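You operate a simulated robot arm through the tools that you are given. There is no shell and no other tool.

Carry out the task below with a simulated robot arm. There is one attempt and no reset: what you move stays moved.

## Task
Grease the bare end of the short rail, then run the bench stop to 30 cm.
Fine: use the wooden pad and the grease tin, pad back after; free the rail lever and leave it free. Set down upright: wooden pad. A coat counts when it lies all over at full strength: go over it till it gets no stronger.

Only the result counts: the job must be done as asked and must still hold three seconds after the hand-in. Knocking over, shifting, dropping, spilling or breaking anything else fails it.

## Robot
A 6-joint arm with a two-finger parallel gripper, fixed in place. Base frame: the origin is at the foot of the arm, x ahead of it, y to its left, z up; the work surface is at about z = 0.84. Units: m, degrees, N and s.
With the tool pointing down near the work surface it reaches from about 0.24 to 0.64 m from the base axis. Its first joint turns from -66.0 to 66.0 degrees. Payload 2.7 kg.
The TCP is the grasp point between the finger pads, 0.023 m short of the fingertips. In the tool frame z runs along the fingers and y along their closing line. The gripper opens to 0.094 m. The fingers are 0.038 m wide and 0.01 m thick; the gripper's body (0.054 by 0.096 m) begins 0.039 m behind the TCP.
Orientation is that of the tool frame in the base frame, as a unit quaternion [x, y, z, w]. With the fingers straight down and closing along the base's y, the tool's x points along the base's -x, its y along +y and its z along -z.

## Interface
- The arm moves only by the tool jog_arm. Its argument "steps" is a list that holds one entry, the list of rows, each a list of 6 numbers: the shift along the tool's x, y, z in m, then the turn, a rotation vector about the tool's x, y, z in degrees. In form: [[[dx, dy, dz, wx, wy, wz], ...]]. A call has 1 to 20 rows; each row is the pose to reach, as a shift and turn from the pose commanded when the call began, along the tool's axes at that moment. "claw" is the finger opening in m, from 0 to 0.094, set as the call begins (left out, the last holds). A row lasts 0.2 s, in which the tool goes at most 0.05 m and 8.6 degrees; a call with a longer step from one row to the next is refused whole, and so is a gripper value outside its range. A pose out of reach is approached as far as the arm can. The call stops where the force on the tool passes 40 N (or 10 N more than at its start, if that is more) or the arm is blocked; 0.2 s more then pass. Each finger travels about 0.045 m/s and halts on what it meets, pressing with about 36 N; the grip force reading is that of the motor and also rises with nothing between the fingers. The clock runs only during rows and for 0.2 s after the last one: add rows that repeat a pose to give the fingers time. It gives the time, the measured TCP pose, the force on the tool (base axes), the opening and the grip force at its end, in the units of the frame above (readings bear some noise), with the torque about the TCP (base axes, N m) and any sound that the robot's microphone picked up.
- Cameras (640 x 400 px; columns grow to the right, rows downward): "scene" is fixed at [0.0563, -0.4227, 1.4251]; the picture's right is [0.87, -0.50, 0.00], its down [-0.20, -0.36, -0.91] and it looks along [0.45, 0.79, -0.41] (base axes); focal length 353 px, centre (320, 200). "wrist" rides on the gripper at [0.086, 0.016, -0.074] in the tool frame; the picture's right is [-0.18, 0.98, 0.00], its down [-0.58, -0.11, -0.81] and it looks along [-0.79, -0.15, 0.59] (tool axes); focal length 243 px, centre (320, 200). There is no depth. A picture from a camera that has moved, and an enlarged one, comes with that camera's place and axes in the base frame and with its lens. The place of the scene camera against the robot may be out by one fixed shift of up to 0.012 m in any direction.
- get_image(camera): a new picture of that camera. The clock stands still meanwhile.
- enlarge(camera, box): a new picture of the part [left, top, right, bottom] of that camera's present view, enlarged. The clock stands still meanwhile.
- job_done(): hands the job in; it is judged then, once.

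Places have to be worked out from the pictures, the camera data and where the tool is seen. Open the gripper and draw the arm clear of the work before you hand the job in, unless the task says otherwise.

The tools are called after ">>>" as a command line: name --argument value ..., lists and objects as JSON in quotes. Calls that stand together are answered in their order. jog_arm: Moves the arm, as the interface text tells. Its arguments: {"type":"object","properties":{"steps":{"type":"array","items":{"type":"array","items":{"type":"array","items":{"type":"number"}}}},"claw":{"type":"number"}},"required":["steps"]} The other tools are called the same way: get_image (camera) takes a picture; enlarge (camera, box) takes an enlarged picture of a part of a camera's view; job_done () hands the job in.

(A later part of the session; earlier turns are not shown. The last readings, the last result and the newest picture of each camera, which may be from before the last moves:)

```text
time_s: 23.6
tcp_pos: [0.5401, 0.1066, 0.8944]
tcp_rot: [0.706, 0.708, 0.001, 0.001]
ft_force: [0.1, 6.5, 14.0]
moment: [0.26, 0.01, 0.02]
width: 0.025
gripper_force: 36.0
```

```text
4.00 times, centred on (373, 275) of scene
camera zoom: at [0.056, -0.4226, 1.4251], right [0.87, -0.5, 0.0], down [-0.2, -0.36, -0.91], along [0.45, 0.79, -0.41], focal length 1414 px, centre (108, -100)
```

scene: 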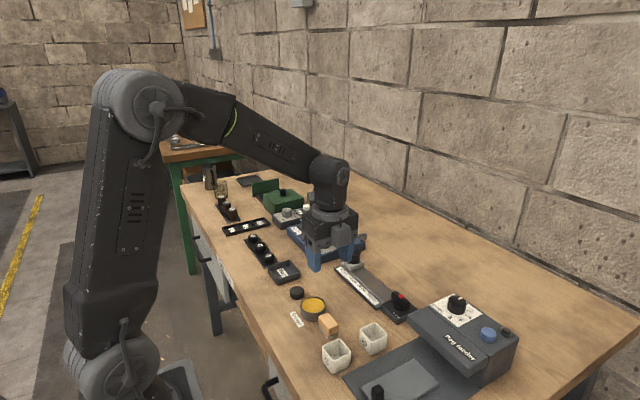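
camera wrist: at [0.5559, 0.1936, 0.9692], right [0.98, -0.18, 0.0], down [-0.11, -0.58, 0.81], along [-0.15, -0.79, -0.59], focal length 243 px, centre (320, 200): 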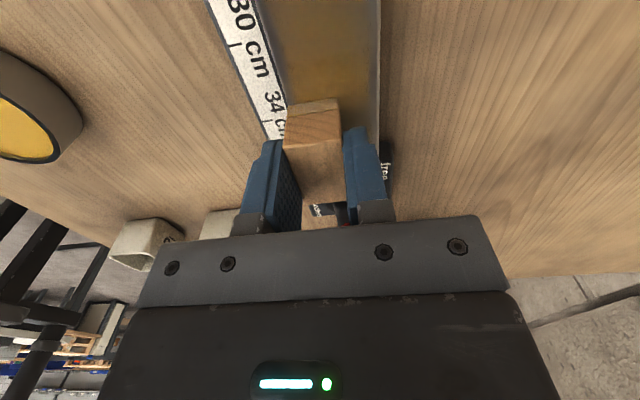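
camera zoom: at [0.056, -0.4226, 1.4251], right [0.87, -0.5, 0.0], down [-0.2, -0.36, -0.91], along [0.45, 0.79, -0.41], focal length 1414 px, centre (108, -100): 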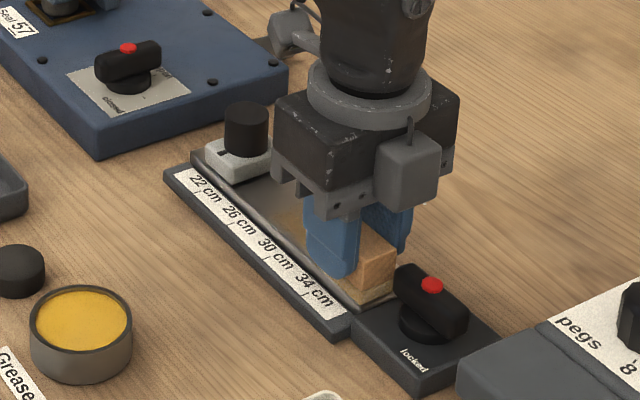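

A grease trace is showing. I'll zoom in on it and on the gap to the lever.

>>> enlarge --camera "wrist" --box '[220, 0, 420, 125]'

>>> enlarge --camera "scene" --box '[365, 265, 421, 310]'

```text
3.20 times, centred on (320, 62) of wrist
camera zoom: at [0.5559, 0.1936, 0.9692], right [0.98, -0.18, 0.0], down [-0.11, -0.58, 0.81], along [-0.15, -0.79, -0.59], focal length 776 px, centre (320, 640)
```

zoom: 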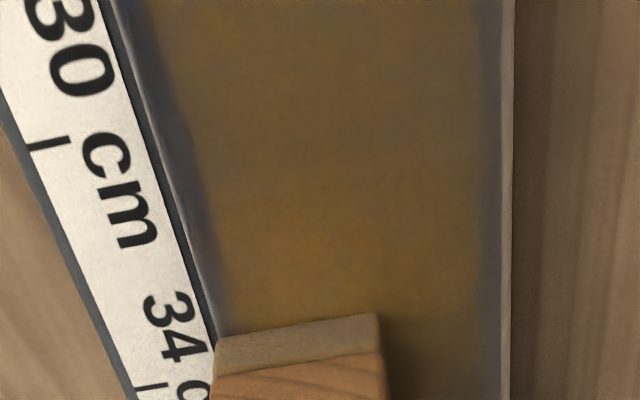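

```text
8.89 times, centred on (393, 288) of scene
camera zoom: at [0.056, -0.4226, 1.4251], right [0.87, -0.5, 0.0], down [-0.2, -0.36, -0.91], along [0.45, 0.79, -0.41], focal length 3141 px, centre (-329, -578)
```

zoom: 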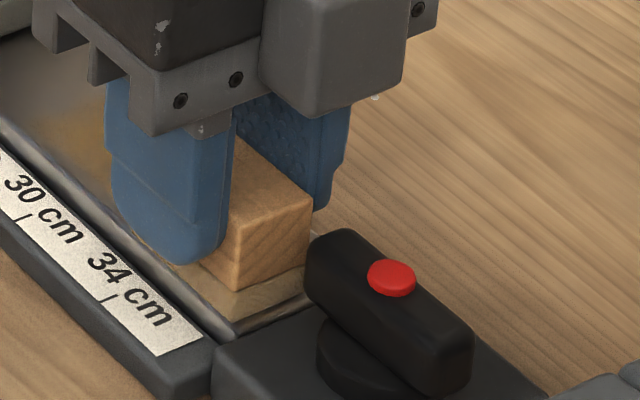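

The smear works and reaches wider than the pad. I'll run the full length in this lane, from the plate edge to just short of the stop and back.

>>> jog_arm --steps '[[[-0.002, 0, 0, 0, 0, 0], [-0.0037, 0, 0, 0, 0, 0], [-0.0037, 0, 0, 0, 0, 0], [0.006, 0, 0, 0, 0, 0], [0.016, 0, 0, 0, 0, 0], [0.026, 0, 0, 0, 0, 0], [0.036, 0, 0, 0, 0, 0], [0.046, 0, 0, 0, 0, 0], [0.056, 0, 0, 0, 0, 0], [0.066, 0, 0, 0, 0, 0], [0.076, 0, 0, 0, 0, 0], [0.083, 0, 0, 0, 0, 0]]]'

>>> enlarge --camera "scene" --box '[325, 225, 421, 325]'

>>> get_image --camera "wrist"

```text
time_s: 26.2
tcp_pos: [0.5398, 0.1874, 0.8933]
tcp_rot: [0.706, 0.708, 0.001, 0.0]
ft_force: [0.1, -5.4, 15.4]
moment: [-0.15, 0.0, 0.01]
width: 0.0253
gripper_force: 36.6
```

```text
4.00 times, centred on (373, 275) of scene
camera zoom: at [0.056, -0.423, 1.425], right [0.87, -0.5, 0.0], down [-0.2, -0.35, -0.91], along [0.45, 0.79, -0.41], focal length 1414 px, centre (108, -100)
```

zoom: 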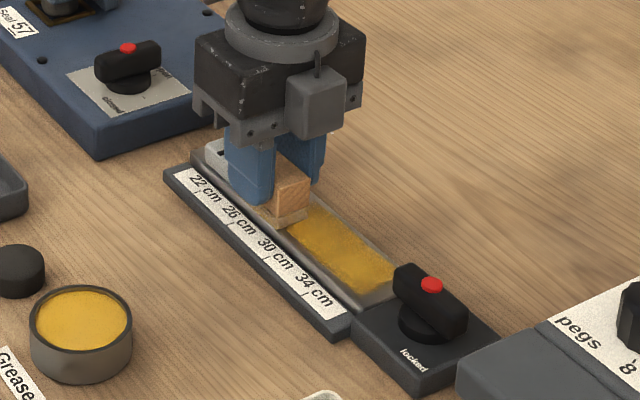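

```text
taken
camera wrist: at [0.5554, 0.2763, 0.9689], right [0.98, -0.18, 0.0], down [-0.11, -0.58, 0.81], along [-0.15, -0.79, -0.59], focal length 243 px, centre (320, 200)
```

wrist: 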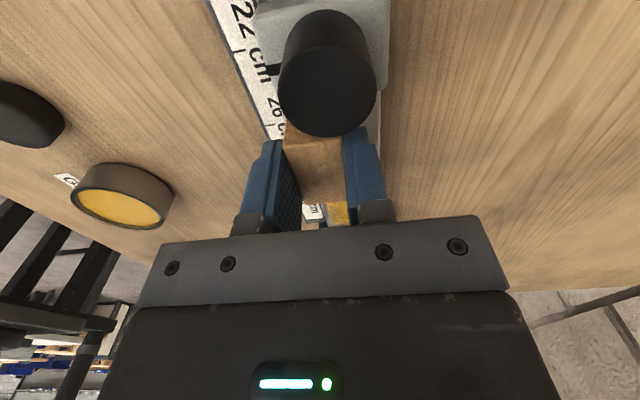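

The patch looks well defined now. I'll zoom in to see where it ends and how strong it is.

>>> enlarge --camera "scene" --box '[370, 265, 430, 310]'

>>> enlarge --camera "scene" --box '[385, 270, 435, 310]'

>>> enlarge --camera "scene" --box '[385, 265, 430, 300]'

```text
8.89 times, centred on (400, 288) of scene
camera zoom: at [0.056, -0.423, 1.425], right [0.87, -0.5, 0.0], down [-0.2, -0.35, -0.91], along [0.45, 0.79, -0.41], focal length 3141 px, centre (-391, -578)
```

zoom: 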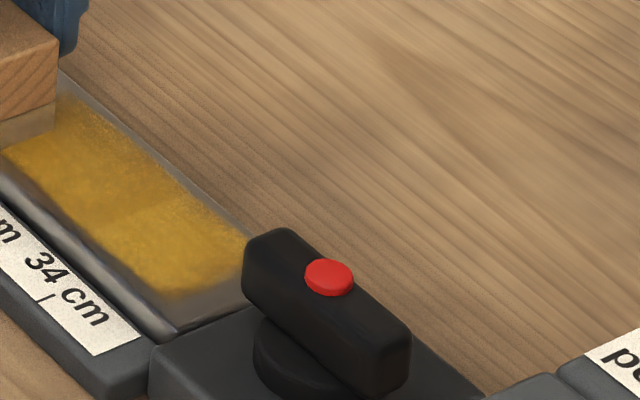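

```text
10.00 times, centred on (410, 290) of scene
camera zoom: at [0.056, -0.423, 1.425], right [0.87, -0.5, 0.0], down [-0.2, -0.35, -0.91], along [0.45, 0.79, -0.41], focal length 3534 px, centre (-580, -700)
```

zoom: 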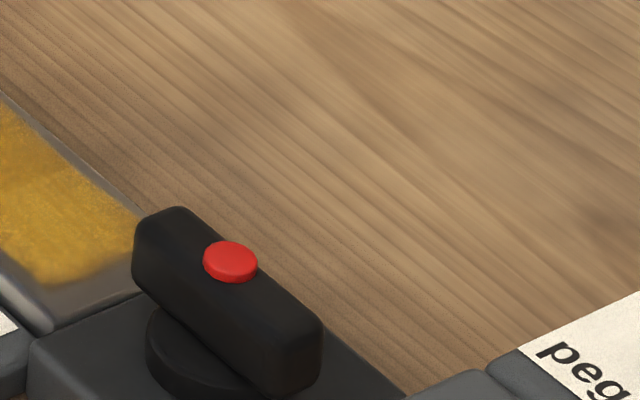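

```text
11.43 times, centred on (408, 282) of scene
camera zoom: at [0.056, -0.423, 1.425], right [0.87, -0.5, 0.0], down [-0.2, -0.35, -0.91], along [0.45, 0.79, -0.41], focal length 4038 px, centre (-680, -743)
```

zoom: 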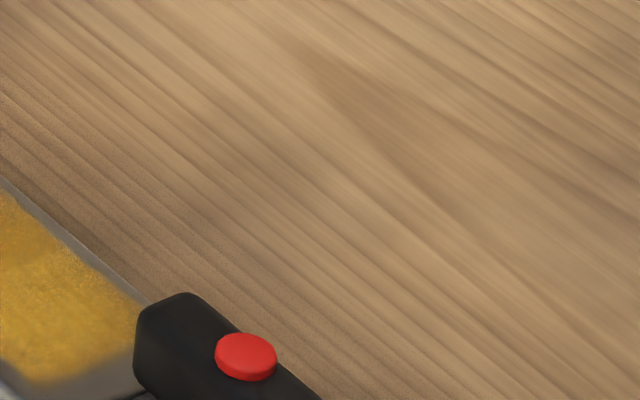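

The grease zone ends a few mm inside the bar's edges. I'll stroke the second lane (x≈0.5595), toward the lever and back.

>>> jog_arm --steps '[[[0, 0.007, 0, 0, 0, 0], [0, 0.014, 0, 0, 0, 0], [0, 0.02, 0, 0, 0, 0], [-0.01, 0.02, 0, 0, 0, 0], [-0.02, 0.02, 0, 0, 0, 0], [-0.03, 0.02, 0, 0, 0, 0], [-0.04, 0.02, 0, 0, 0, 0], [-0.05, 0.02, 0, 0, 0, 0], [-0.06, 0.02, 0, 0, 0, 0], [-0.07, 0.02, 0, 0, 0, 0], [-0.08, 0.02, 0, 0, 0, 0], [-0.0867, 0.02, 0, 0, 0, 0], [-0.0867, 0.02, 0, 0, 0, 0], [-0.077, 0.02, 0, 0, 0, 0], [-0.067, 0.02, 0, 0, 0, 0], [-0.057, 0.02, 0, 0, 0, 0], [-0.047, 0.02, 0, 0, 0, 0], [-0.037, 0.02, 0, 0, 0, 0]]]'

>>> enlarge --camera "scene" --box '[340, 240, 421, 310]'

>>> enlarge --camera "wrist" --box '[220, 0, 420, 125]'

```text
time_s: 30.0
tcp_pos: [0.5604, 0.1514, 0.8943]
tcp_rot: [0.706, 0.708, 0.001, 0.0]
ft_force: [-0.2, -6.2, 17.8]
moment: [-0.19, 0.01, 0.03]
width: 0.0251
gripper_force: 36.0
```

```text
5.71 times, centred on (380, 275) of scene
camera zoom: at [0.056, -0.423, 1.425], right [0.87, -0.5, 0.0], down [-0.2, -0.35, -0.91], along [0.45, 0.79, -0.41], focal length 2019 px, centre (-26, -229)
```

zoom: 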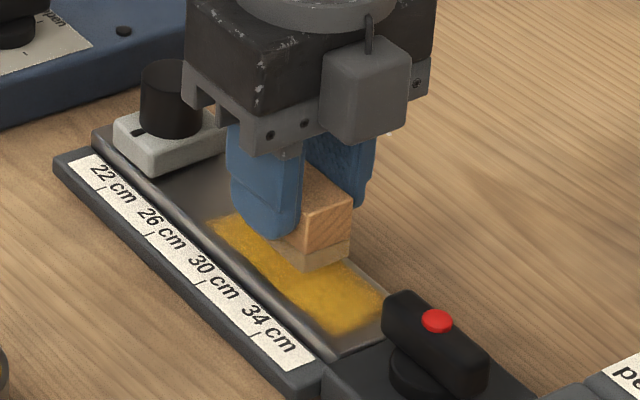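

```text
3.20 times, centred on (320, 62) of wrist
camera zoom: at [0.576, 0.2393, 0.9686], right [0.98, -0.18, 0.0], down [-0.11, -0.58, 0.81], along [-0.15, -0.79, -0.59], focal length 776 px, centre (320, 640)
```

zoom: 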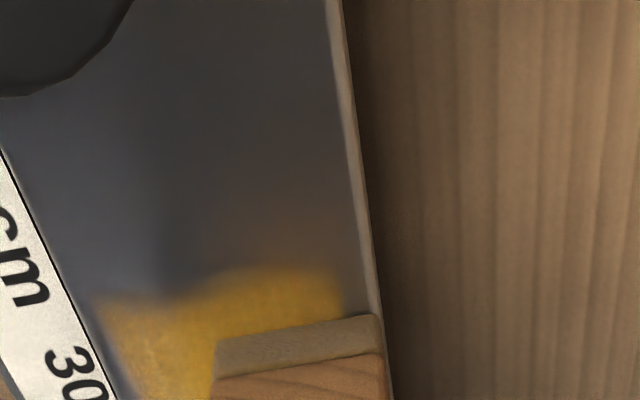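

The zone seems to end at y≈0.18 in both lanes. I'll lift off and inspect the coat and the felt.

>>> jog_arm --steps '[[[0, 0, -0.003, 0, 0, 0], [0, 0, -0.03, 0, 0, 0], [0.02, 0, -0.07, 0, 0, 0], [0.06, -0.01, -0.11, 0, 0, 0], [0.1, -0.01, -0.12, 0, 0, 0], [0.1, -0.01, -0.12, 0, 0, 0]]]'

>>> enlarge --camera "wrist" --box '[220, 0, 420, 125]'

>>> enlarge --camera "scene" --box '[345, 245, 417, 305]'

```text
refused: row 4 steps farther than a row can; nothing moved
```

```text
3.20 times, centred on (320, 62) of wrist
camera zoom: at [0.576, 0.2393, 0.9686], right [0.98, -0.18, 0.0], down [-0.11, -0.58, 0.81], along [-0.15, -0.79, -0.59], focal length 776 px, centre (320, 640)
```

zoom: 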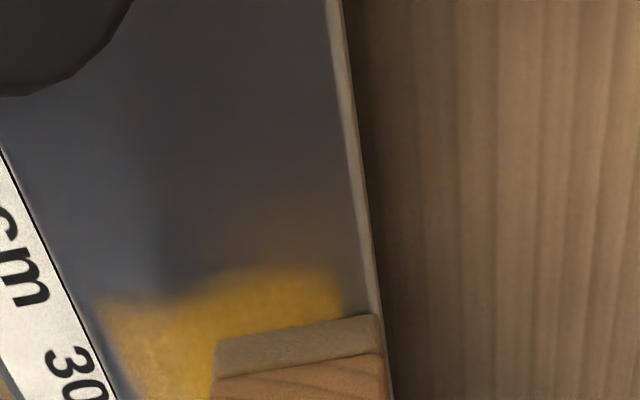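

```text
6.67 times, centred on (381, 275) of scene
camera zoom: at [0.056, -0.423, 1.425], right [0.87, -0.5, 0.0], down [-0.2, -0.35, -0.91], along [0.45, 0.79, -0.41], focal length 2356 px, centre (-87, -300)
```

zoom: 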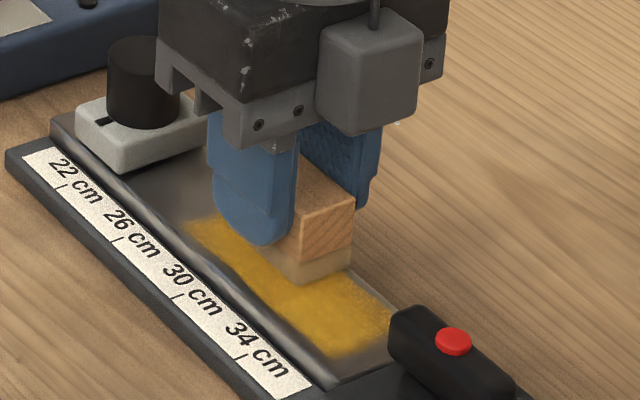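

The lift was refused because one row was too long. I'll redo it with shorter rows.

>>> jog_arm --steps '[[[0, 0, -0.003, 0, 0, 0], [0, 0, -0.03, 0, 0, 0], [0.02, 0, -0.07, 0, 0, 0], [0.045, -0.01, -0.1, 0, 0, 0], [0.08, -0.01, -0.12, 0, 0, 0], [0.1, -0.01, -0.12, 0, 0, 0], [0.1, -0.01, -0.12, 0, 0, 0]]]'

>>> enlarge --camera "wrist" --box '[220, 0, 420, 125]'

>>> enlarge --camera "scene" --box '[345, 245, 417, 305]'

```text
time_s: 31.6
tcp_pos: [0.5499, 0.2524, 1.0122]
tcp_rot: [0.707, 0.707, 0.001, 0.0]
ft_force: [-0.7, -0.2, -0.7]
moment: [0.02, -0.01, 0.05]
width: 0.0251
gripper_force: 35.6
```

```text
3.20 times, centred on (320, 62) of wrist
camera zoom: at [0.5661, 0.34, 1.0881], right [0.98, -0.18, 0.0], down [-0.11, -0.58, 0.81], along [-0.15, -0.79, -0.59], focal length 776 px, centre (320, 640)
```

zoom: 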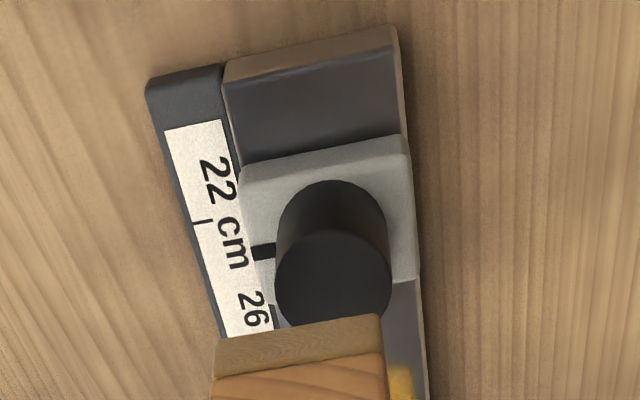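

```text
6.67 times, centred on (381, 275) of scene
camera zoom: at [0.0563, -0.4227, 1.4251], right [0.87, -0.5, 0.0], down [-0.2, -0.36, -0.91], along [0.45, 0.79, -0.41], focal length 2356 px, centre (-87, -300)
```

zoom: 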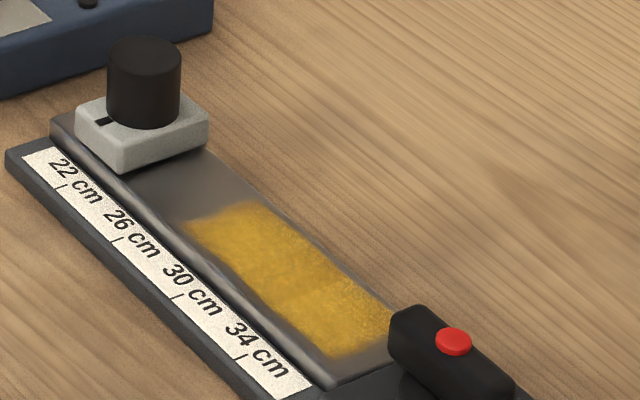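

The zone runs from y≈0.09 to 0.18 and still looks uneven. I'll go back down and make more passes in all three lanes.

>>> jog_arm --steps '[[[-0.03, 0, 0, 0, 0, 0], [-0.07, 0, 0.0, 0, 0, 0], [-0.1, -0.005, 0.02, 0, 0, 0], [-0.11, -0.01, 0.06, 0, 0, 0], [-0.11, -0.01, 0.1, 0, 0, 0], [-0.11, -0.01, 0.115, 0, 0, 0], [-0.11, -0.01, 0.1185, 0, 0, 0], [-0.11, -0.01, 0.12, 0, 0, 0], [-0.12, -0.01, 0.12, 0, 0, 0], [-0.13, -0.01, 0.12, 0, 0, 0], [-0.14, -0.01, 0.12, 0, 0, 0], [-0.149, -0.01, 0.12, 0, 0, 0], [-0.14, -0.01, 0.12, 0, 0, 0], [-0.13, -0.01, 0.12, 0, 0, 0], [-0.12, -0.01, 0.12, 0, 0, 0], [-0.11, -0.01, 0.12, 0, 0, 0], [-0.1, -0.01, 0.12, 0, 0, 0], [-0.09, -0.01, 0.12, 0, 0, 0]]]'

>>> enlarge --camera "scene" --box '[345, 245, 417, 305]'

```text
time_s: 35.4
tcp_pos: [0.5397, 0.162, 0.8937]
tcp_rot: [0.707, 0.707, 0.001, 0.0]
ft_force: [0.9, -5.9, 14.9]
moment: [-0.13, 0.01, 0.05]
width: 0.025
gripper_force: 35.9
```

```text
6.67 times, centred on (381, 275) of scene
camera zoom: at [0.056, -0.423, 1.425], right [0.87, -0.5, 0.0], down [-0.2, -0.35, -0.91], along [0.45, 0.79, -0.41], focal length 2356 px, centre (-87, -300)
```

zoom: 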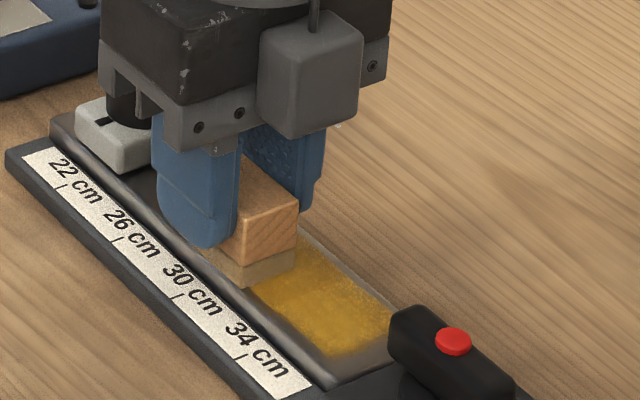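

Steady 15 N contact. I'll continue with the middle lane and the far lane.

>>> jog_arm --steps '[[[0, 0.01, 0, 0, 0, 0], [-0.012, 0.01, 0, 0, 0, 0], [-0.024, 0.01, 0, 0, 0, 0], [-0.036, 0.01, 0, 0, 0, 0], [-0.048, 0.01, 0, 0, 0, 0], [-0.059, 0.01, 0, 0, 0, 0], [-0.059, 0.02, 0, 0, 0, 0], [-0.048, 0.02, 0, 0, 0, 0], [-0.036, 0.02, 0, 0, 0, 0], [-0.024, 0.02, 0, 0, 0, 0], [-0.012, 0.02, 0, 0, 0, 0], [0, 0.02, 0, 0, 0, 0], [-0.012, 0.021, 0, 0, 0, 0], [-0.024, 0.021, 0, 0, 0, 0], [-0.036, 0.021, 0, 0, 0, 0], [-0.048, 0.021, 0, 0, 0, 0], [-0.059, 0.021, 0, 0, 0, 0]]]'

>>> enlarge --camera "scene" --box '[345, 245, 417, 305]'

>>> enlarge --camera "wrist" --box '[220, 0, 420, 125]'

```text
time_s: 39.0
tcp_pos: [0.5603, 0.1027, 0.8938]
tcp_rot: [0.707, 0.708, 0.003, 0.0]
ft_force: [0.3, 5.9, 15.0]
moment: [0.17, 0.02, -0.03]
width: 0.0251
gripper_force: 35.6
```

```text
6.67 times, centred on (381, 275) of scene
camera zoom: at [0.056, -0.4226, 1.4251], right [0.87, -0.5, 0.0], down [-0.2, -0.36, -0.91], along [0.45, 0.79, -0.41], focal length 2356 px, centre (-87, -300)
```

zoom: 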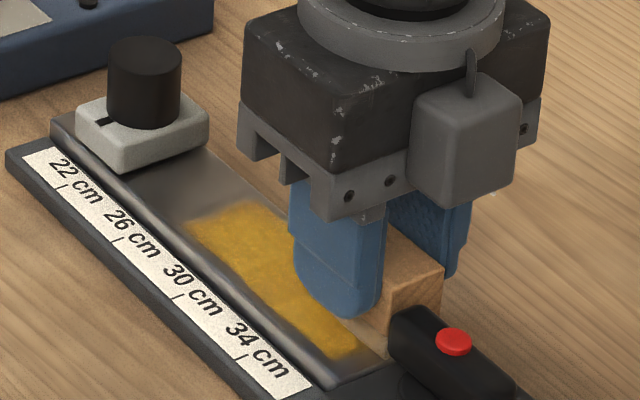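

```text
3.20 times, centred on (320, 62) of wrist
camera zoom: at [0.5768, 0.191, 0.9683], right [0.98, -0.18, 0.0], down [-0.11, -0.58, 0.81], along [-0.15, -0.79, -0.59], focal length 776 px, centre (320, 640)
```

zoom: 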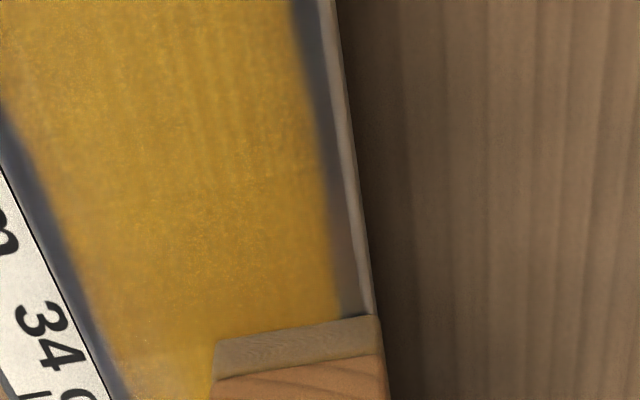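

The coat is quite strong now and the felt is paling, so I'll lift, reload in the tin and repeat. First a look at the coat on the way up.

>>> jog_arm --steps '[[[0, 0, -0.003, 0, 0, 0], [0, 0, -0.03, 0, 0, 0], [0.02, -0.02, -0.06, 0, 0, 0], [0.035, -0.05, -0.09, 0, 0, 0], [0.047, -0.09, -0.1, 0, 0, 0], [0.047, -0.13, -0.1, 0, 0, 0], [0.047, -0.17, -0.1, 0, 0, 0], [0.047, -0.1855, -0.09, 0, 0, 0], [0.047, -0.1855, -0.06, 0, 0, 0], [0.047, -0.1855, -0.03, 0, 0, 0], [0.047, -0.1855, -0.03, 0, 0, 0]]]'

>>> enlarge --camera "scene" --box '[345, 245, 417, 305]'

>>> enlarge --camera "wrist" --box '[200, 60, 440, 210]'

>>> enlarge --camera "scene" --box '[270, 240, 366, 340]'

```text
time_s: 41.4
tcp_pos: [0.376, 0.1483, 0.9237]
tcp_rot: [0.706, 0.708, 0.0, 0.0]
ft_force: [0.9, 0.1, -0.4]
moment: [-0.02, -0.01, 0.03]
width: 0.0253
gripper_force: 36.4
```

```text
6.67 times, centred on (381, 275) of scene
camera zoom: at [0.0563, -0.4227, 1.4251], right [0.87, -0.5, 0.0], down [-0.2, -0.36, -0.91], along [0.45, 0.79, -0.41], focal length 2356 px, centre (-87, -300)
```

zoom: 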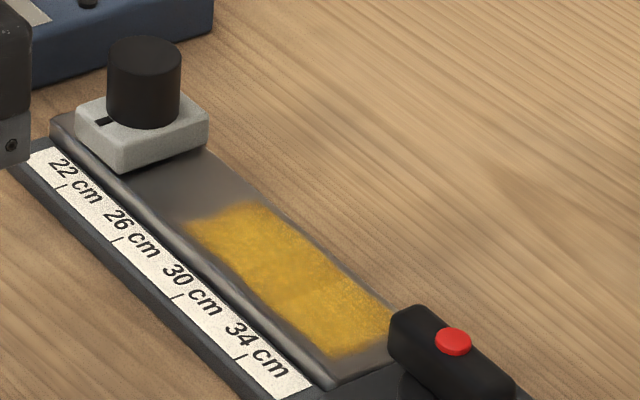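

```text
2.67 times, centred on (320, 135) of wrist
camera zoom: at [0.3918, 0.2366, 0.9981], right [0.98, -0.18, 0.0], down [-0.11, -0.58, 0.81], along [-0.15, -0.79, -0.59], focal length 647 px, centre (320, 373)
```

zoom: 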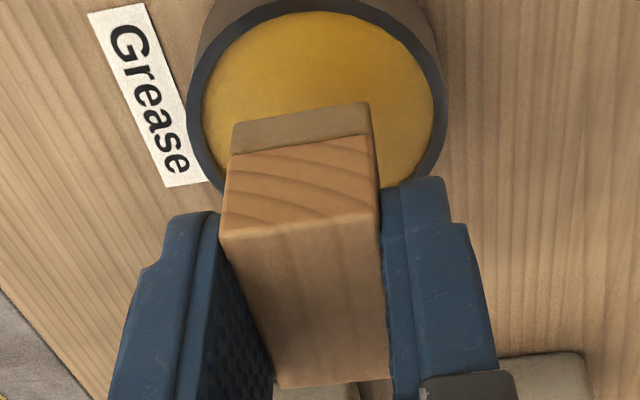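

```text
4.00 times, centred on (318, 290) of scene
camera zoom: at [0.0563, -0.4227, 1.4251], right [0.87, -0.5, 0.0], down [-0.2, -0.36, -0.91], along [0.45, 0.79, -0.41], focal length 1414 px, centre (328, -160)
```

zoom: 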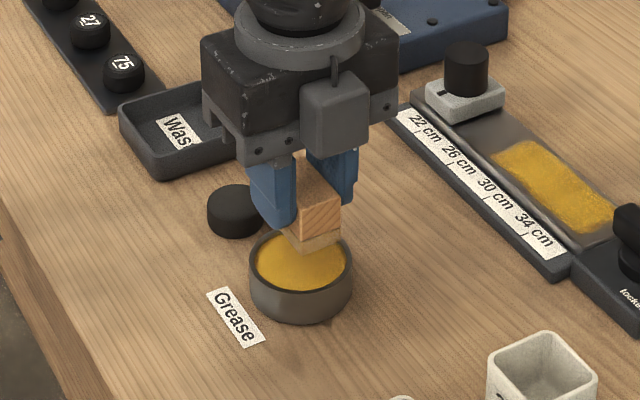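

Centred over the tin again; I'll dip to the same depth, slightly gentler, and lift.

>>> jog_arm --steps '[[[0, 0, 0.012, 0, 0, 0], [0, 0, 0.02, 0, 0, 0], [0, 0, 0.024, 0, 0, 0], [0, 0, 0.0258, 0, 0, 0], [0, 0, 0.0258, 0, 0, 0]]]'

>>> enlarge --camera "wrist" --box '[200, 60, 440, 210]'

```text
time_s: 42.6
tcp_pos: [0.3763, 0.1489, 0.8968]
tcp_rot: [0.706, 0.708, 0.0, 0.0]
ft_force: [0.2, -0.7, 1.4]
moment: [0.03, -0.01, 0.02]
width: 0.0252
gripper_force: 36.4
```

```text
2.67 times, centred on (320, 135) of wrist
camera zoom: at [0.3915, 0.2371, 0.9722], right [0.98, -0.18, 0.0], down [-0.11, -0.58, 0.81], along [-0.15, -0.79, -0.59], focal length 647 px, centre (320, 373)
```

zoom: 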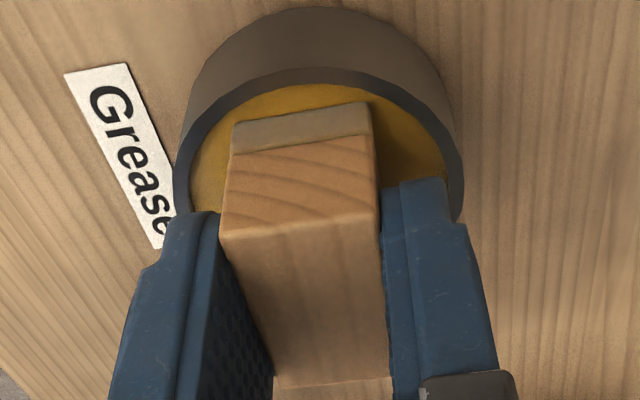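

Only barely touching; I'll press about 0.9 mm more, then lift.

>>> jog_arm --steps '[[[0, 0, 0.0005, 0, 0, 0], [0, 0, 0.0009, 0, 0, 0], [0, 0, 0.0009, 0, 0, 0]]]'

>>> jog_arm --steps '[[[0, 0, 0, 0, 0, 0], [0, 0, -0.003, 0, 0, 0], [0, 0, -0.01, 0, 0, 0], [0, 0, -0.03, 0, 0, 0], [0, 0, -0.06, 0, 0, 0], [0, 0, -0.06, 0, 0, 0]]]'

>>> enlarge --camera "wrist" --box '[200, 60, 440, 210]'

```text
time_s: 43.4
tcp_pos: [0.3759, 0.1498, 0.8973]
tcp_rot: [0.707, 0.707, 0.001, 0.0]
ft_force: [-3.0, -1.6, 14.6]
moment: [-0.07, 0.17, -0.03]
width: 0.0254
gripper_force: 35.8
```

```text
time_s: 44.8
tcp_pos: [0.3752, 0.1503, 0.9561]
tcp_rot: [0.706, 0.708, 0.001, 0.001]
ft_force: [-0.2, 0.0, -0.7]
moment: [0.03, 0.06, -0.01]
width: 0.0252
gripper_force: 35.9
```

```text
2.67 times, centred on (320, 135) of wrist
camera zoom: at [0.3912, 0.2372, 1.0314], right [0.98, -0.18, 0.0], down [-0.11, -0.58, 0.81], along [-0.15, -0.79, -0.59], focal length 647 px, centre (320, 373)
```

zoom: 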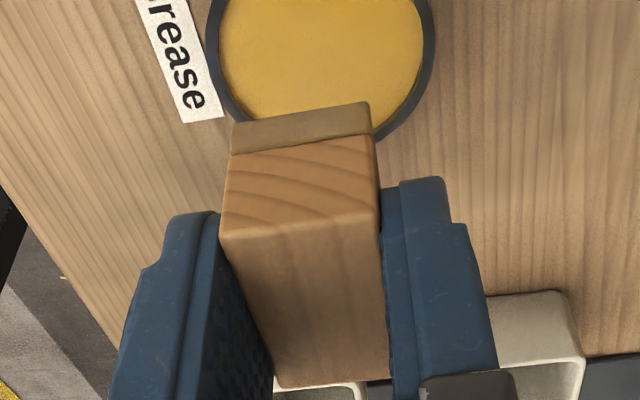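

The felt is loaded again (15 N contact). Back to the rail for another complete set of strokes in all lanes.

>>> jog_arm --steps '[[[0, 0, -0.03, 0, 0, 0], [0.0, 0.04, -0.05, 0, 0, 0], [0.005, 0.085, -0.05, 0, 0, 0], [0.01, 0.13, -0.05, 0, 0, 0], [0.012, 0.1645, -0.03, 0, 0, 0], [0.012, 0.1645, 0.01, 0, 0, 0], [0.012, 0.1645, 0.045, 0, 0, 0], [0.012, 0.1645, 0.059, 0, 0, 0], [0.012, 0.1645, 0.0615, 0, 0, 0], [0.012, 0.1645, 0.0633, 0, 0, 0], [0.012, 0.1645, 0.0633, 0, 0, 0]]]'

>>> jog_arm --steps '[[[-0.012, 0, 0, 0, 0, 0], [-0.024, 0, 0, 0, 0, 0], [-0.036, 0, 0, 0, 0, 0], [-0.048, 0, 0, 0, 0, 0], [-0.059, 0, 0, 0, 0, 0], [-0.059, 0.01, 0, 0, 0, 0], [-0.048, 0.01, 0, 0, 0, 0], [-0.036, 0.01, 0, 0, 0, 0], [-0.024, 0.01, 0, 0, 0, 0], [-0.012, 0.01, 0, 0, 0, 0], [0, 0.01, 0, 0, 0, 0], [0, 0.02, 0, 0, 0, 0], [-0.012, 0.021, 0, 0, 0, 0], [-0.024, 0.021, 0, 0, 0, 0], [-0.036, 0.021, 0, 0, 0, 0], [-0.048, 0.021, 0, 0, 0, 0], [-0.059, 0.021, 0, 0, 0, 0]]]'

>>> enlarge --camera "wrist" --box '[220, 0, 420, 125]'

```text
time_s: 47.2
tcp_pos: [0.5396, 0.1624, 0.8924]
tcp_rot: [0.707, 0.708, 0.001, 0.0]
ft_force: [0.4, -0.8, 1.3]
moment: [0.04, 0.03, 0.02]
width: 0.0251
gripper_force: 36.7
```

```text
time_s: 50.8
tcp_pos: [0.5596, 0.1031, 0.8932]
tcp_rot: [0.707, 0.707, 0.001, -0.001]
ft_force: [-0.5, 2.7, 4.6]
moment: [0.09, -0.01, -0.02]
width: 0.0249
gripper_force: 36.0
```

```text
3.20 times, centred on (320, 62) of wrist
camera zoom: at [0.5765, 0.1908, 0.9681], right [0.98, -0.18, 0.0], down [-0.11, -0.58, 0.81], along [-0.15, -0.79, -0.59], focal length 776 px, centre (320, 640)
```

zoom: 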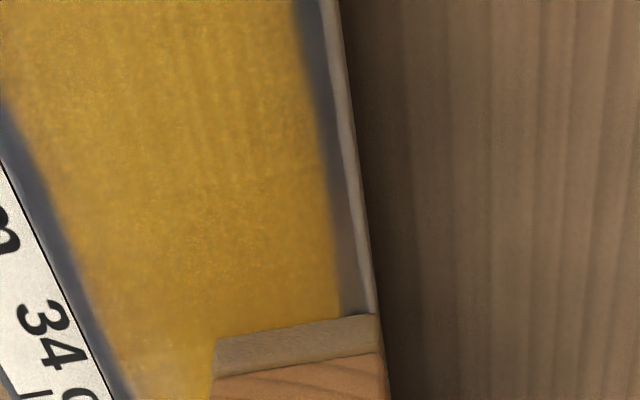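

Contact was light that time (1–5 N), so I'll press 0.7 mm deeper and repeat all lanes.

>>> jog_arm --steps '[[[0, 0, 0.0007, 0, 0, 0], [0.012, 0, 0.0007, 0, 0, 0], [0.024, 0, 0.0007, 0, 0, 0], [0.036, 0, 0.0007, 0, 0, 0], [0.048, 0, 0.0007, 0, 0, 0], [0.062, 0, 0.0007, 0, 0, 0], [0.062, -0.01, 0.0007, 0, 0, 0], [0.048, -0.01, 0.0007, 0, 0, 0], [0.036, -0.01, 0.0007, 0, 0, 0], [0.024, -0.01, 0.0007, 0, 0, 0], [0.012, -0.01, 0.0007, 0, 0, 0], [0, -0.01, 0.0007, 0, 0, 0], [0, -0.021, 0.0007, 0, 0, 0], [0.012, -0.021, 0.0007, 0, 0, 0], [0.024, -0.021, 0.0007, 0, 0, 0], [0.036, -0.021, 0.0007, 0, 0, 0], [0.048, -0.021, 0.0007, 0, 0, 0], [0.062, -0.021, 0.0007, 0, 0, 0]]]'

>>> enlarge --camera "scene" --box '[345, 245, 417, 305]'

>>> enlarge --camera "wrist" --box '[220, 0, 420, 125]'

```text
time_s: 54.6
tcp_pos: [0.5402, 0.1647, 0.8929]
tcp_rot: [0.707, 0.707, 0.001, 0.0]
ft_force: [0.8, -5.8, 15.1]
moment: [-0.21, 0.04, 0.04]
width: 0.0254
gripper_force: 35.9
```

```text
6.67 times, centred on (381, 275) of scene
camera zoom: at [0.056, -0.4229, 1.425], right [0.87, -0.5, 0.0], down [-0.2, -0.35, -0.91], along [0.45, 0.79, -0.41], focal length 2356 px, centre (-87, -300)
```

zoom: 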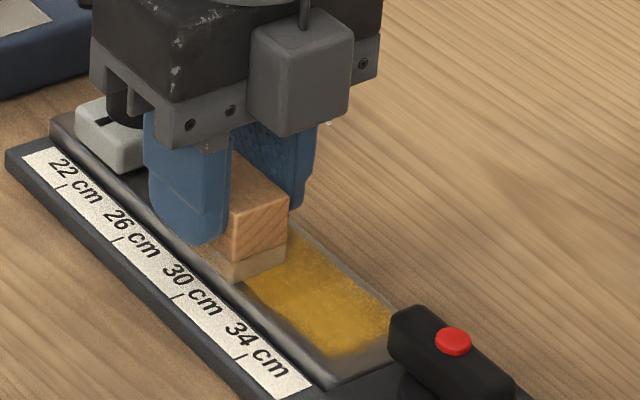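

```text
3.20 times, centred on (320, 62) of wrist
camera zoom: at [0.5555, 0.2522, 0.9679], right [0.98, -0.18, 0.0], down [-0.11, -0.58, 0.81], along [-0.15, -0.79, -0.59], focal length 776 px, centre (320, 640)
```

zoom: 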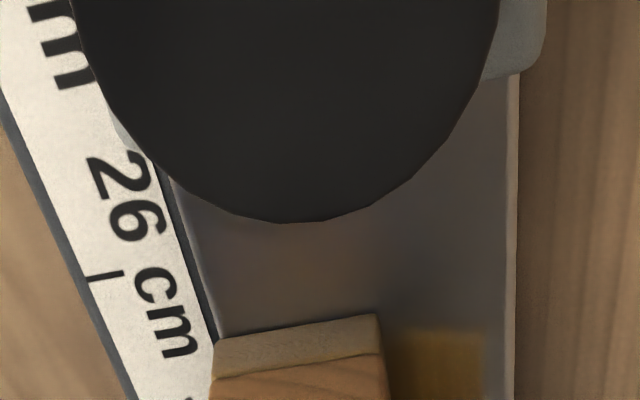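

The felt looks spent. I'll lift and move to the side so the wrist camera sees the whole coat.

>>> jog_arm --steps '[[[0, 0, -0.003, 0, 0, 0], [0, 0, -0.04, 0, 0, 0], [0.01, -0.01, -0.08, 0, 0, 0], [0.02, -0.03, -0.12, 0, 0, 0], [0.025, -0.055, -0.15, 0, 0, 0], [0.025, -0.055, -0.15, 0, 0, 0]]]'

>>> enlarge --camera "wrist" --box '[300, 20, 460, 140]'

>>> enlarge --camera "scene" --box '[345, 245, 417, 305]'

```text
time_s: 56.0
tcp_pos: [0.4835, 0.1894, 1.0428]
tcp_rot: [0.707, 0.707, 0.0, 0.0]
ft_force: [-0.4, 0.3, -1.3]
moment: [0.01, -0.02, -0.02]
width: 0.025
gripper_force: 36.3
```

```text
3.33 times, centred on (380, 80) of wrist
camera zoom: at [0.4997, 0.2776, 1.1177], right [0.98, -0.18, 0.0], down [-0.11, -0.58, 0.81], along [-0.15, -0.79, -0.59], focal length 809 px, centre (120, 600)
```

zoom: 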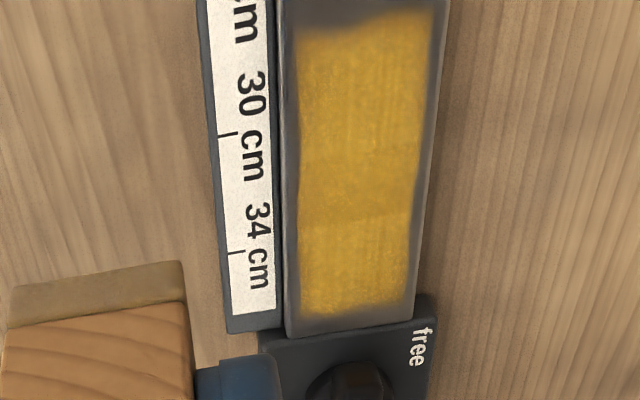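

```text
6.67 times, centred on (381, 275) of scene
camera zoom: at [0.0563, -0.4227, 1.4251], right [0.87, -0.5, 0.0], down [-0.2, -0.36, -0.91], along [0.45, 0.79, -0.41], focal length 2356 px, centre (-87, -300)
```

zoom: 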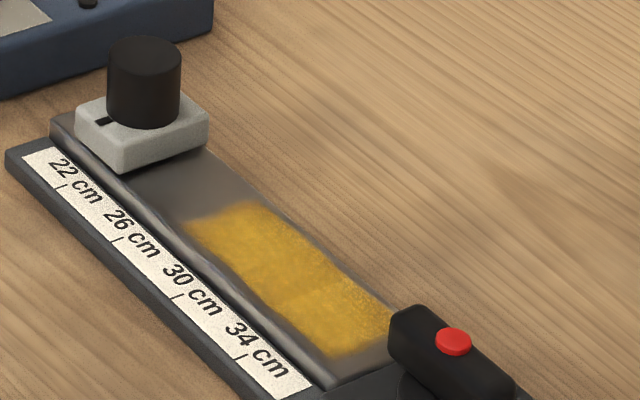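

The coat fills the rectangular zone, but I'll reload once more and repeat firmly, to confirm it gets no stronger. Moving back over the tin.

>>> jog_arm --steps '[[[-0.015, -0.04, 0, 0, 0, 0], [-0.03, -0.08, 0.01, 0, 0, 0], [-0.04, -0.1095, 0.035, 0, 0, 0], [-0.04, -0.1095, 0.075, 0, 0, 0], [-0.04, -0.1095, 0.11, 0, 0, 0], [-0.04, -0.1095, 0.13, 0, 0, 0], [-0.04, -0.1095, 0.13, 0, 0, 0]]]'

>>> enlarge --camera "wrist" --box '[200, 60, 440, 210]'

```text
time_s: 57.6
tcp_pos: [0.3753, 0.1498, 0.9119]
tcp_rot: [0.707, 0.708, 0.0, 0.001]
ft_force: [0.3, 0.3, -0.8]
moment: [0.0, 0.0, 0.02]
width: 0.0253
gripper_force: 36.2
```

```text
2.67 times, centred on (320, 135) of wrist
camera zoom: at [0.3912, 0.2373, 0.9868], right [0.98, -0.18, 0.0], down [-0.11, -0.58, 0.81], along [-0.15, -0.79, -0.59], focal length 647 px, centre (320, 373)
```

zoom: 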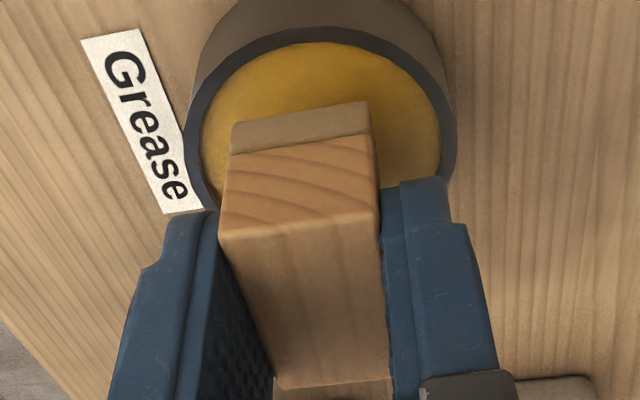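

Aligned over the tin; dipping again.

>>> jog_arm --steps '[[[0, 0, 0.01, 0, 0, 0], [0, 0, 0.014, 0, 0, 0], [0, 0, 0.016, 0, 0, 0], [0, 0, 0.0165, 0, 0, 0], [0, 0, 0.0165, 0, 0, 0]]]'

>>> jog_arm --steps '[[[0, 0, 0, 0, 0, 0], [0, 0, -0.003, 0, 0, 0], [0, 0, -0.01, 0, 0, 0], [0, 0, -0.03, 0, 0, 0], [0, 0, -0.06, 0, 0, 0], [0, 0, -0.06, 0, 0, 0]]]'

>>> enlarge --camera "wrist" --box '[200, 60, 440, 210]'

```text
time_s: 58.8
tcp_pos: [0.3755, 0.1506, 0.8975]
tcp_rot: [0.707, 0.708, 0.002, 0.0]
ft_force: [-5.4, -4.2, 18.3]
moment: [-0.11, 0.13, -0.01]
width: 0.0252
gripper_force: 35.8
```

```text
time_s: 60.2
tcp_pos: [0.3747, 0.1511, 0.9549]
tcp_rot: [0.707, 0.708, 0.0, 0.0]
ft_force: [-0.4, 0.0, -0.3]
moment: [0.01, 0.05, 0.02]
width: 0.025
gripper_force: 36.0
```

```text
2.67 times, centred on (320, 135) of wrist
camera zoom: at [0.391, 0.2383, 1.0305], right [0.98, -0.18, 0.0], down [-0.11, -0.58, 0.81], along [-0.15, -0.79, -0.59], focal length 647 px, centre (320, 373)
```

zoom: 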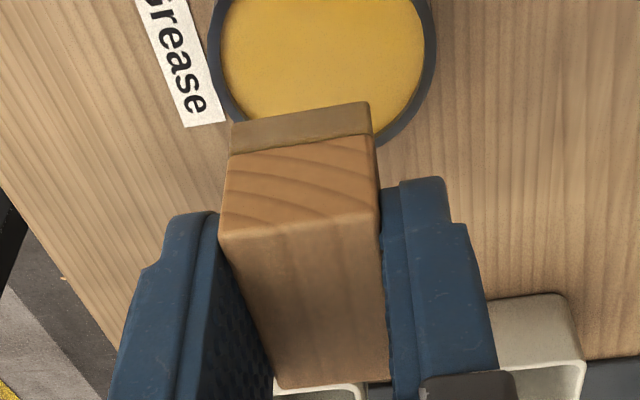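

Loaded again. Returning to the rail for another firm set of strokes.

>>> jog_arm --steps '[[[0, 0, -0.03, 0, 0, 0], [0.0, 0.04, -0.05, 0, 0, 0], [0.005, 0.085, -0.05, 0, 0, 0], [0.01, 0.13, -0.05, 0, 0, 0], [0.012, 0.1645, -0.03, 0, 0, 0], [0.012, 0.1645, 0.01, 0, 0, 0], [0.012, 0.1645, 0.045, 0, 0, 0], [0.012, 0.1645, 0.059, 0, 0, 0], [0.012, 0.1645, 0.0625, 0, 0, 0], [0.012, 0.1645, 0.0637, 0, 0, 0], [0.012, 0.1645, 0.0637, 0, 0, 0]]]'

```text
time_s: 62.6
tcp_pos: [0.5393, 0.162, 0.8921]
tcp_rot: [0.707, 0.708, 0.002, 0.0]
ft_force: [-1.8, -1.4, 7.3]
moment: [0.01, 0.08, -0.02]
width: 0.0248
gripper_force: 36.4
```

Contact at 7 N; I'll press 0.4 mm further and stroke all lanes both ways, slower at the ends.

>>> jog_arm --steps '[[[-0.006, 0, 0.0004, 0, 0, 0], [-0.018, 0, 0.0004, 0, 0, 0], [-0.03, 0, 0.0004, 0, 0, 0], [-0.042, 0, 0.0004, 0, 0, 0], [-0.054, 0, 0.0004, 0, 0, 0], [-0.059, 0, 0.0004, 0, 0, 0], [-0.059, 0.01, 0.0004, 0, 0, 0], [-0.048, 0.01, 0.0004, 0, 0, 0], [-0.036, 0.01, 0.0004, 0, 0, 0], [-0.024, 0.01, 0.0004, 0, 0, 0], [-0.012, 0.01, 0.0004, 0, 0, 0], [0.003, 0.01, 0.0004, 0, 0, 0], [0.003, 0.02, 0.0004, 0, 0, 0], [-0.012, 0.021, 0.0004, 0, 0, 0], [-0.024, 0.021, 0.0004, 0, 0, 0], [-0.036, 0.021, 0.0004, 0, 0, 0], [-0.048, 0.021, 0.0004, 0, 0, 0], [-0.059, 0.021, 0.0004, 0, 0, 0]]]'

>>> jog_arm --steps '[[[0.012, 0, 0, 0, 0, 0], [0.024, 0, 0, 0, 0, 0], [0.036, 0, 0, 0, 0, 0], [0.048, 0, 0, 0, 0, 0], [0.062, 0, 0, 0, 0, 0], [0.062, -0.01, 0, 0, 0, 0], [0.048, -0.01, 0, 0, 0, 0], [0.036, -0.01, 0, 0, 0, 0], [0.024, -0.01, 0, 0, 0, 0], [0.012, -0.01, 0, 0, 0, 0], [0, -0.01, 0, 0, 0, 0], [0, -0.021, 0, 0, 0, 0], [0.012, -0.021, 0, 0, 0, 0], [0.024, -0.021, 0, 0, 0, 0], [0.036, -0.021, 0, 0, 0, 0], [0.048, -0.021, 0, 0, 0, 0], [0.062, -0.021, 0, 0, 0, 0]]]'

>>> jog_arm --steps '[[[0, 0, -0.003, 0, 0, 0], [0, 0, -0.04, 0, 0, 0], [0.01, -0.01, -0.08, 0, 0, 0], [0.02, -0.03, -0.12, 0, 0, 0], [0.025, -0.055, -0.15, 0, 0, 0], [0.025, -0.055, -0.15, 0, 0, 0]]]'

>>> enlarge --camera "wrist" --box '[300, 20, 460, 140]'

>>> enlarge --camera "scene" --box '[345, 245, 417, 305]'

```text
time_s: 66.4
tcp_pos: [0.5605, 0.1036, 0.8915]
tcp_rot: [0.707, 0.707, 0.002, 0.0]
ft_force: [1.4, 5.9, 15.7]
moment: [0.21, 0.0, -0.07]
width: 0.0255
gripper_force: 36.5
```

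```text
time_s: 70.0
tcp_pos: [0.5406, 0.1644, 0.8921]
tcp_rot: [0.707, 0.707, 0.001, 0.0]
ft_force: [0.7, -5.7, 16.7]
moment: [-0.18, -0.02, 0.0]
width: 0.0255
gripper_force: 35.9
```

```text
time_s: 71.4
tcp_pos: [0.4837, 0.1897, 1.0423]
tcp_rot: [0.707, 0.707, 0.0, -0.001]
ft_force: [-0.5, -0.1, 0.2]
moment: [0.01, 0.02, 0.02]
width: 0.025
gripper_force: 36.5
```

```text
3.33 times, centred on (380, 80) of wrist
camera zoom: at [0.5004, 0.2762, 1.1167], right [0.98, -0.18, 0.0], down [-0.11, -0.58, 0.81], along [-0.15, -0.79, -0.59], focal length 809 px, centre (120, 600)
```

zoom: 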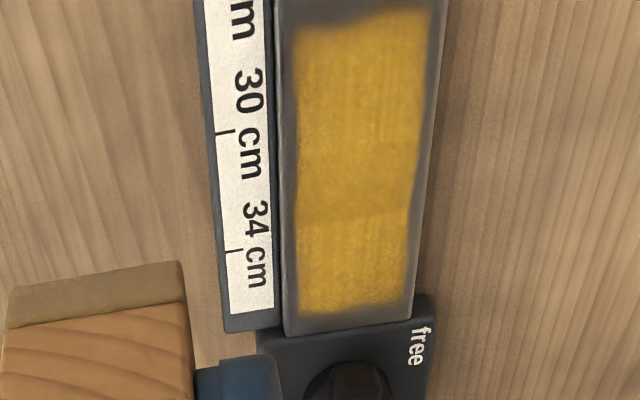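

```text
6.67 times, centred on (381, 275) of scene
camera zoom: at [0.0563, -0.4227, 1.4251], right [0.87, -0.5, 0.0], down [-0.2, -0.36, -0.91], along [0.45, 0.79, -0.41], focal length 2356 px, centre (-87, -300)
```

zoom: 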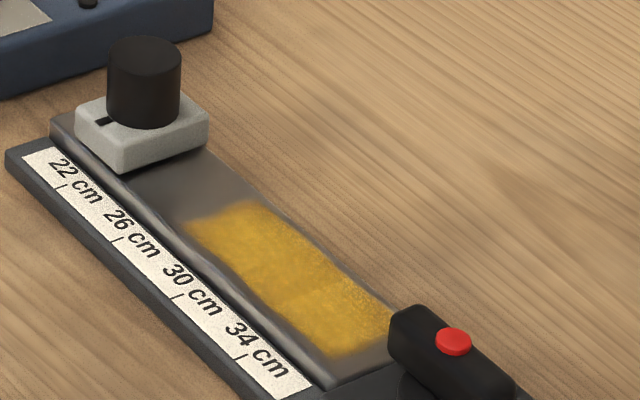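

The coat looks unchanged after this reload, which suggests it's saturated. I see a faint seam mid-zone, so I'll zoom in to check it.

>>> enlarge --camera "wrist" --box '[365, 20, 415, 120]'

>>> enlarge --camera "scene" --box '[370, 272, 406, 302]'

```text
4.00 times, centred on (390, 70) of wrist
camera zoom: at [0.5004, 0.2762, 1.1167], right [0.98, -0.18, 0.0], down [-0.11, -0.58, 0.81], along [-0.15, -0.79, -0.59], focal length 970 px, centre (40, 720)
```

zoom: 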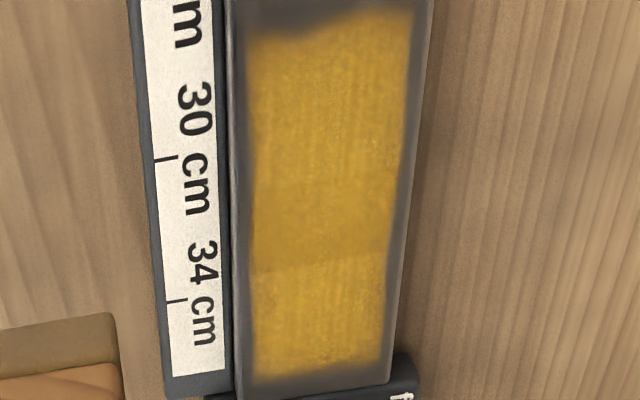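

```text
13.33 times, centred on (388, 287) of scene
camera zoom: at [0.0563, -0.4227, 1.4251], right [0.87, -0.5, 0.0], down [-0.2, -0.36, -0.91], along [0.45, 0.79, -0.41], focal length 4712 px, centre (-587, -960)
```

zoom: 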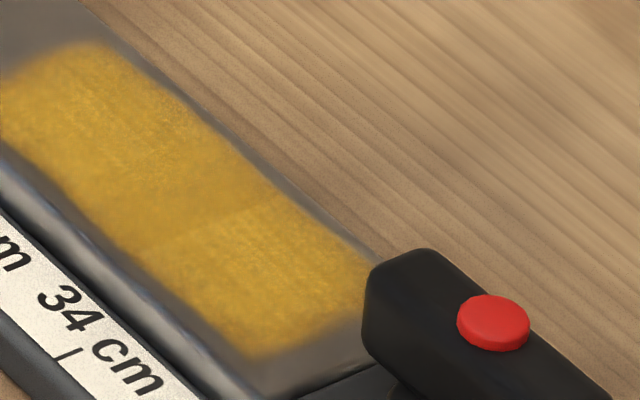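

The grain is even and unchanged; the seam looks like texture. The coat is saturated, so I'll bring the pad back over its original spot.

>>> jog_arm --steps '[[[-0.03, -0.03, 0, 0, 0, 0], [-0.06, -0.06, 0, 0, 0, 0], [-0.09, -0.09, 0, 0, 0, 0], [-0.1065, -0.1095, 0.01, 0, 0, 0], [-0.1065, -0.1095, 0.05, 0, 0, 0], [-0.1065, -0.1095, 0.09, 0, 0, 0], [-0.1065, -0.1095, 0.13, 0, 0, 0], [-0.1065, -0.1095, 0.15, 0, 0, 0], [-0.1065, -0.1095, 0.157, 0, 0, 0], [-0.1065, -0.1095, 0.157, 0, 0, 0]]]'

>>> get_image --camera "wrist"

>>> enlarge --camera "scene" --box '[270, 270, 390, 350]'

```text
time_s: 73.6
tcp_pos: [0.3755, 0.0825, 0.8847]
tcp_rot: [0.707, 0.707, 0.0, 0.0]
ft_force: [0.2, 1.1, -0.5]
moment: [0.01, 0.03, 0.01]
width: 0.0255
gripper_force: 35.9
```

```text
taken
camera wrist: at [0.3916, 0.1707, 0.9595], right [0.98, -0.18, 0.0], down [-0.11, -0.58, 0.81], along [-0.15, -0.79, -0.59], focal length 243 px, centre (320, 200)
```

wrist: 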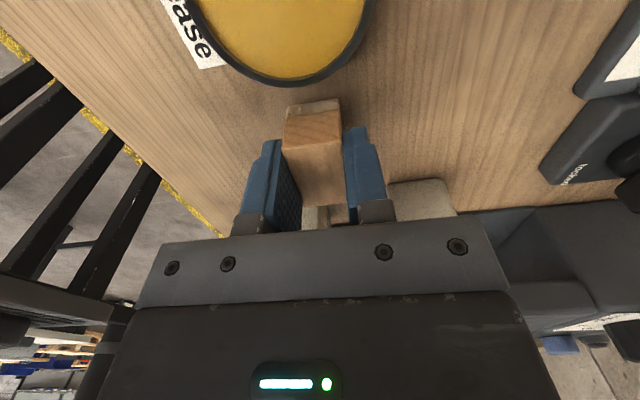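

```text
5.00 times, centred on (330, 310) of scene
camera zoom: at [0.0563, -0.4227, 1.4251], right [0.87, -0.5, 0.0], down [-0.2, -0.36, -0.91], along [0.45, 0.79, -0.41], focal length 1767 px, centre (270, -350)
```

zoom: 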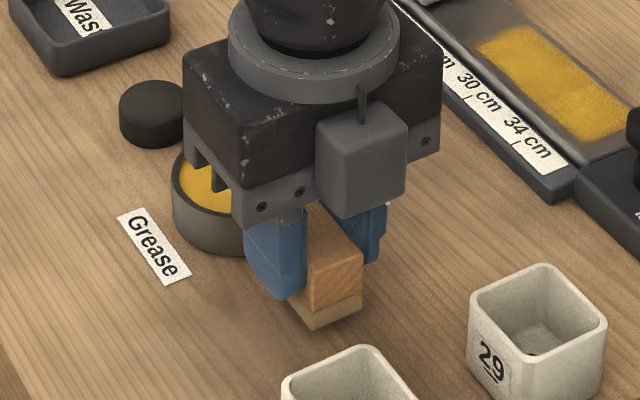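

The pad is over its old spot about 8 mm above the table. I'll lower it to near contact.

>>> jog_arm --steps '[[[0, 0, 0.004, 0, 0, 0], [0, 0, 0.007, 0, 0, 0], [0, 0, 0.0085, 0, 0, 0], [0, 0, 0.0092, 0, 0, 0], [0, 0, 0.0092, 0, 0, 0]]]'

```text
time_s: 74.8
tcp_pos: [0.3755, 0.0831, 0.8749]
tcp_rot: [0.706, 0.708, 0.0, 0.0]
ft_force: [1.0, -0.3, -0.6]
moment: [-0.01, -0.02, -0.01]
width: 0.025
gripper_force: 35.6
```

No contact yet; going down in half-millimetre steps.

>>> jog_arm --steps '[[[0, 0, 0.0005, 0, 0, 0], [0, 0, 0.001, 0, 0, 0], [0, 0, 0.001, 0, 0, 0]]]'

```text
time_s: 75.6
tcp_pos: [0.3762, 0.082, 0.8744]
tcp_rot: [0.707, 0.708, 0.0, -0.001]
ft_force: [-0.3, 0.7, 1.3]
moment: [0.01, 0.03, -0.03]
width: 0.025
gripper_force: 35.9
```

Just about touching; a little further to seat it.

>>> jog_arm --steps '[[[0, 0, 0.0004, 0, 0, 0], [0, 0, 0.0004, 0, 0, 0]]]'

```text
time_s: 76.2
tcp_pos: [0.3753, 0.0834, 0.8737]
tcp_rot: [0.706, 0.708, 0.002, 0.0]
ft_force: [-0.7, 0.4, 4.3]
moment: [0.01, -0.01, -0.01]
width: 0.0248
gripper_force: 36.1
```

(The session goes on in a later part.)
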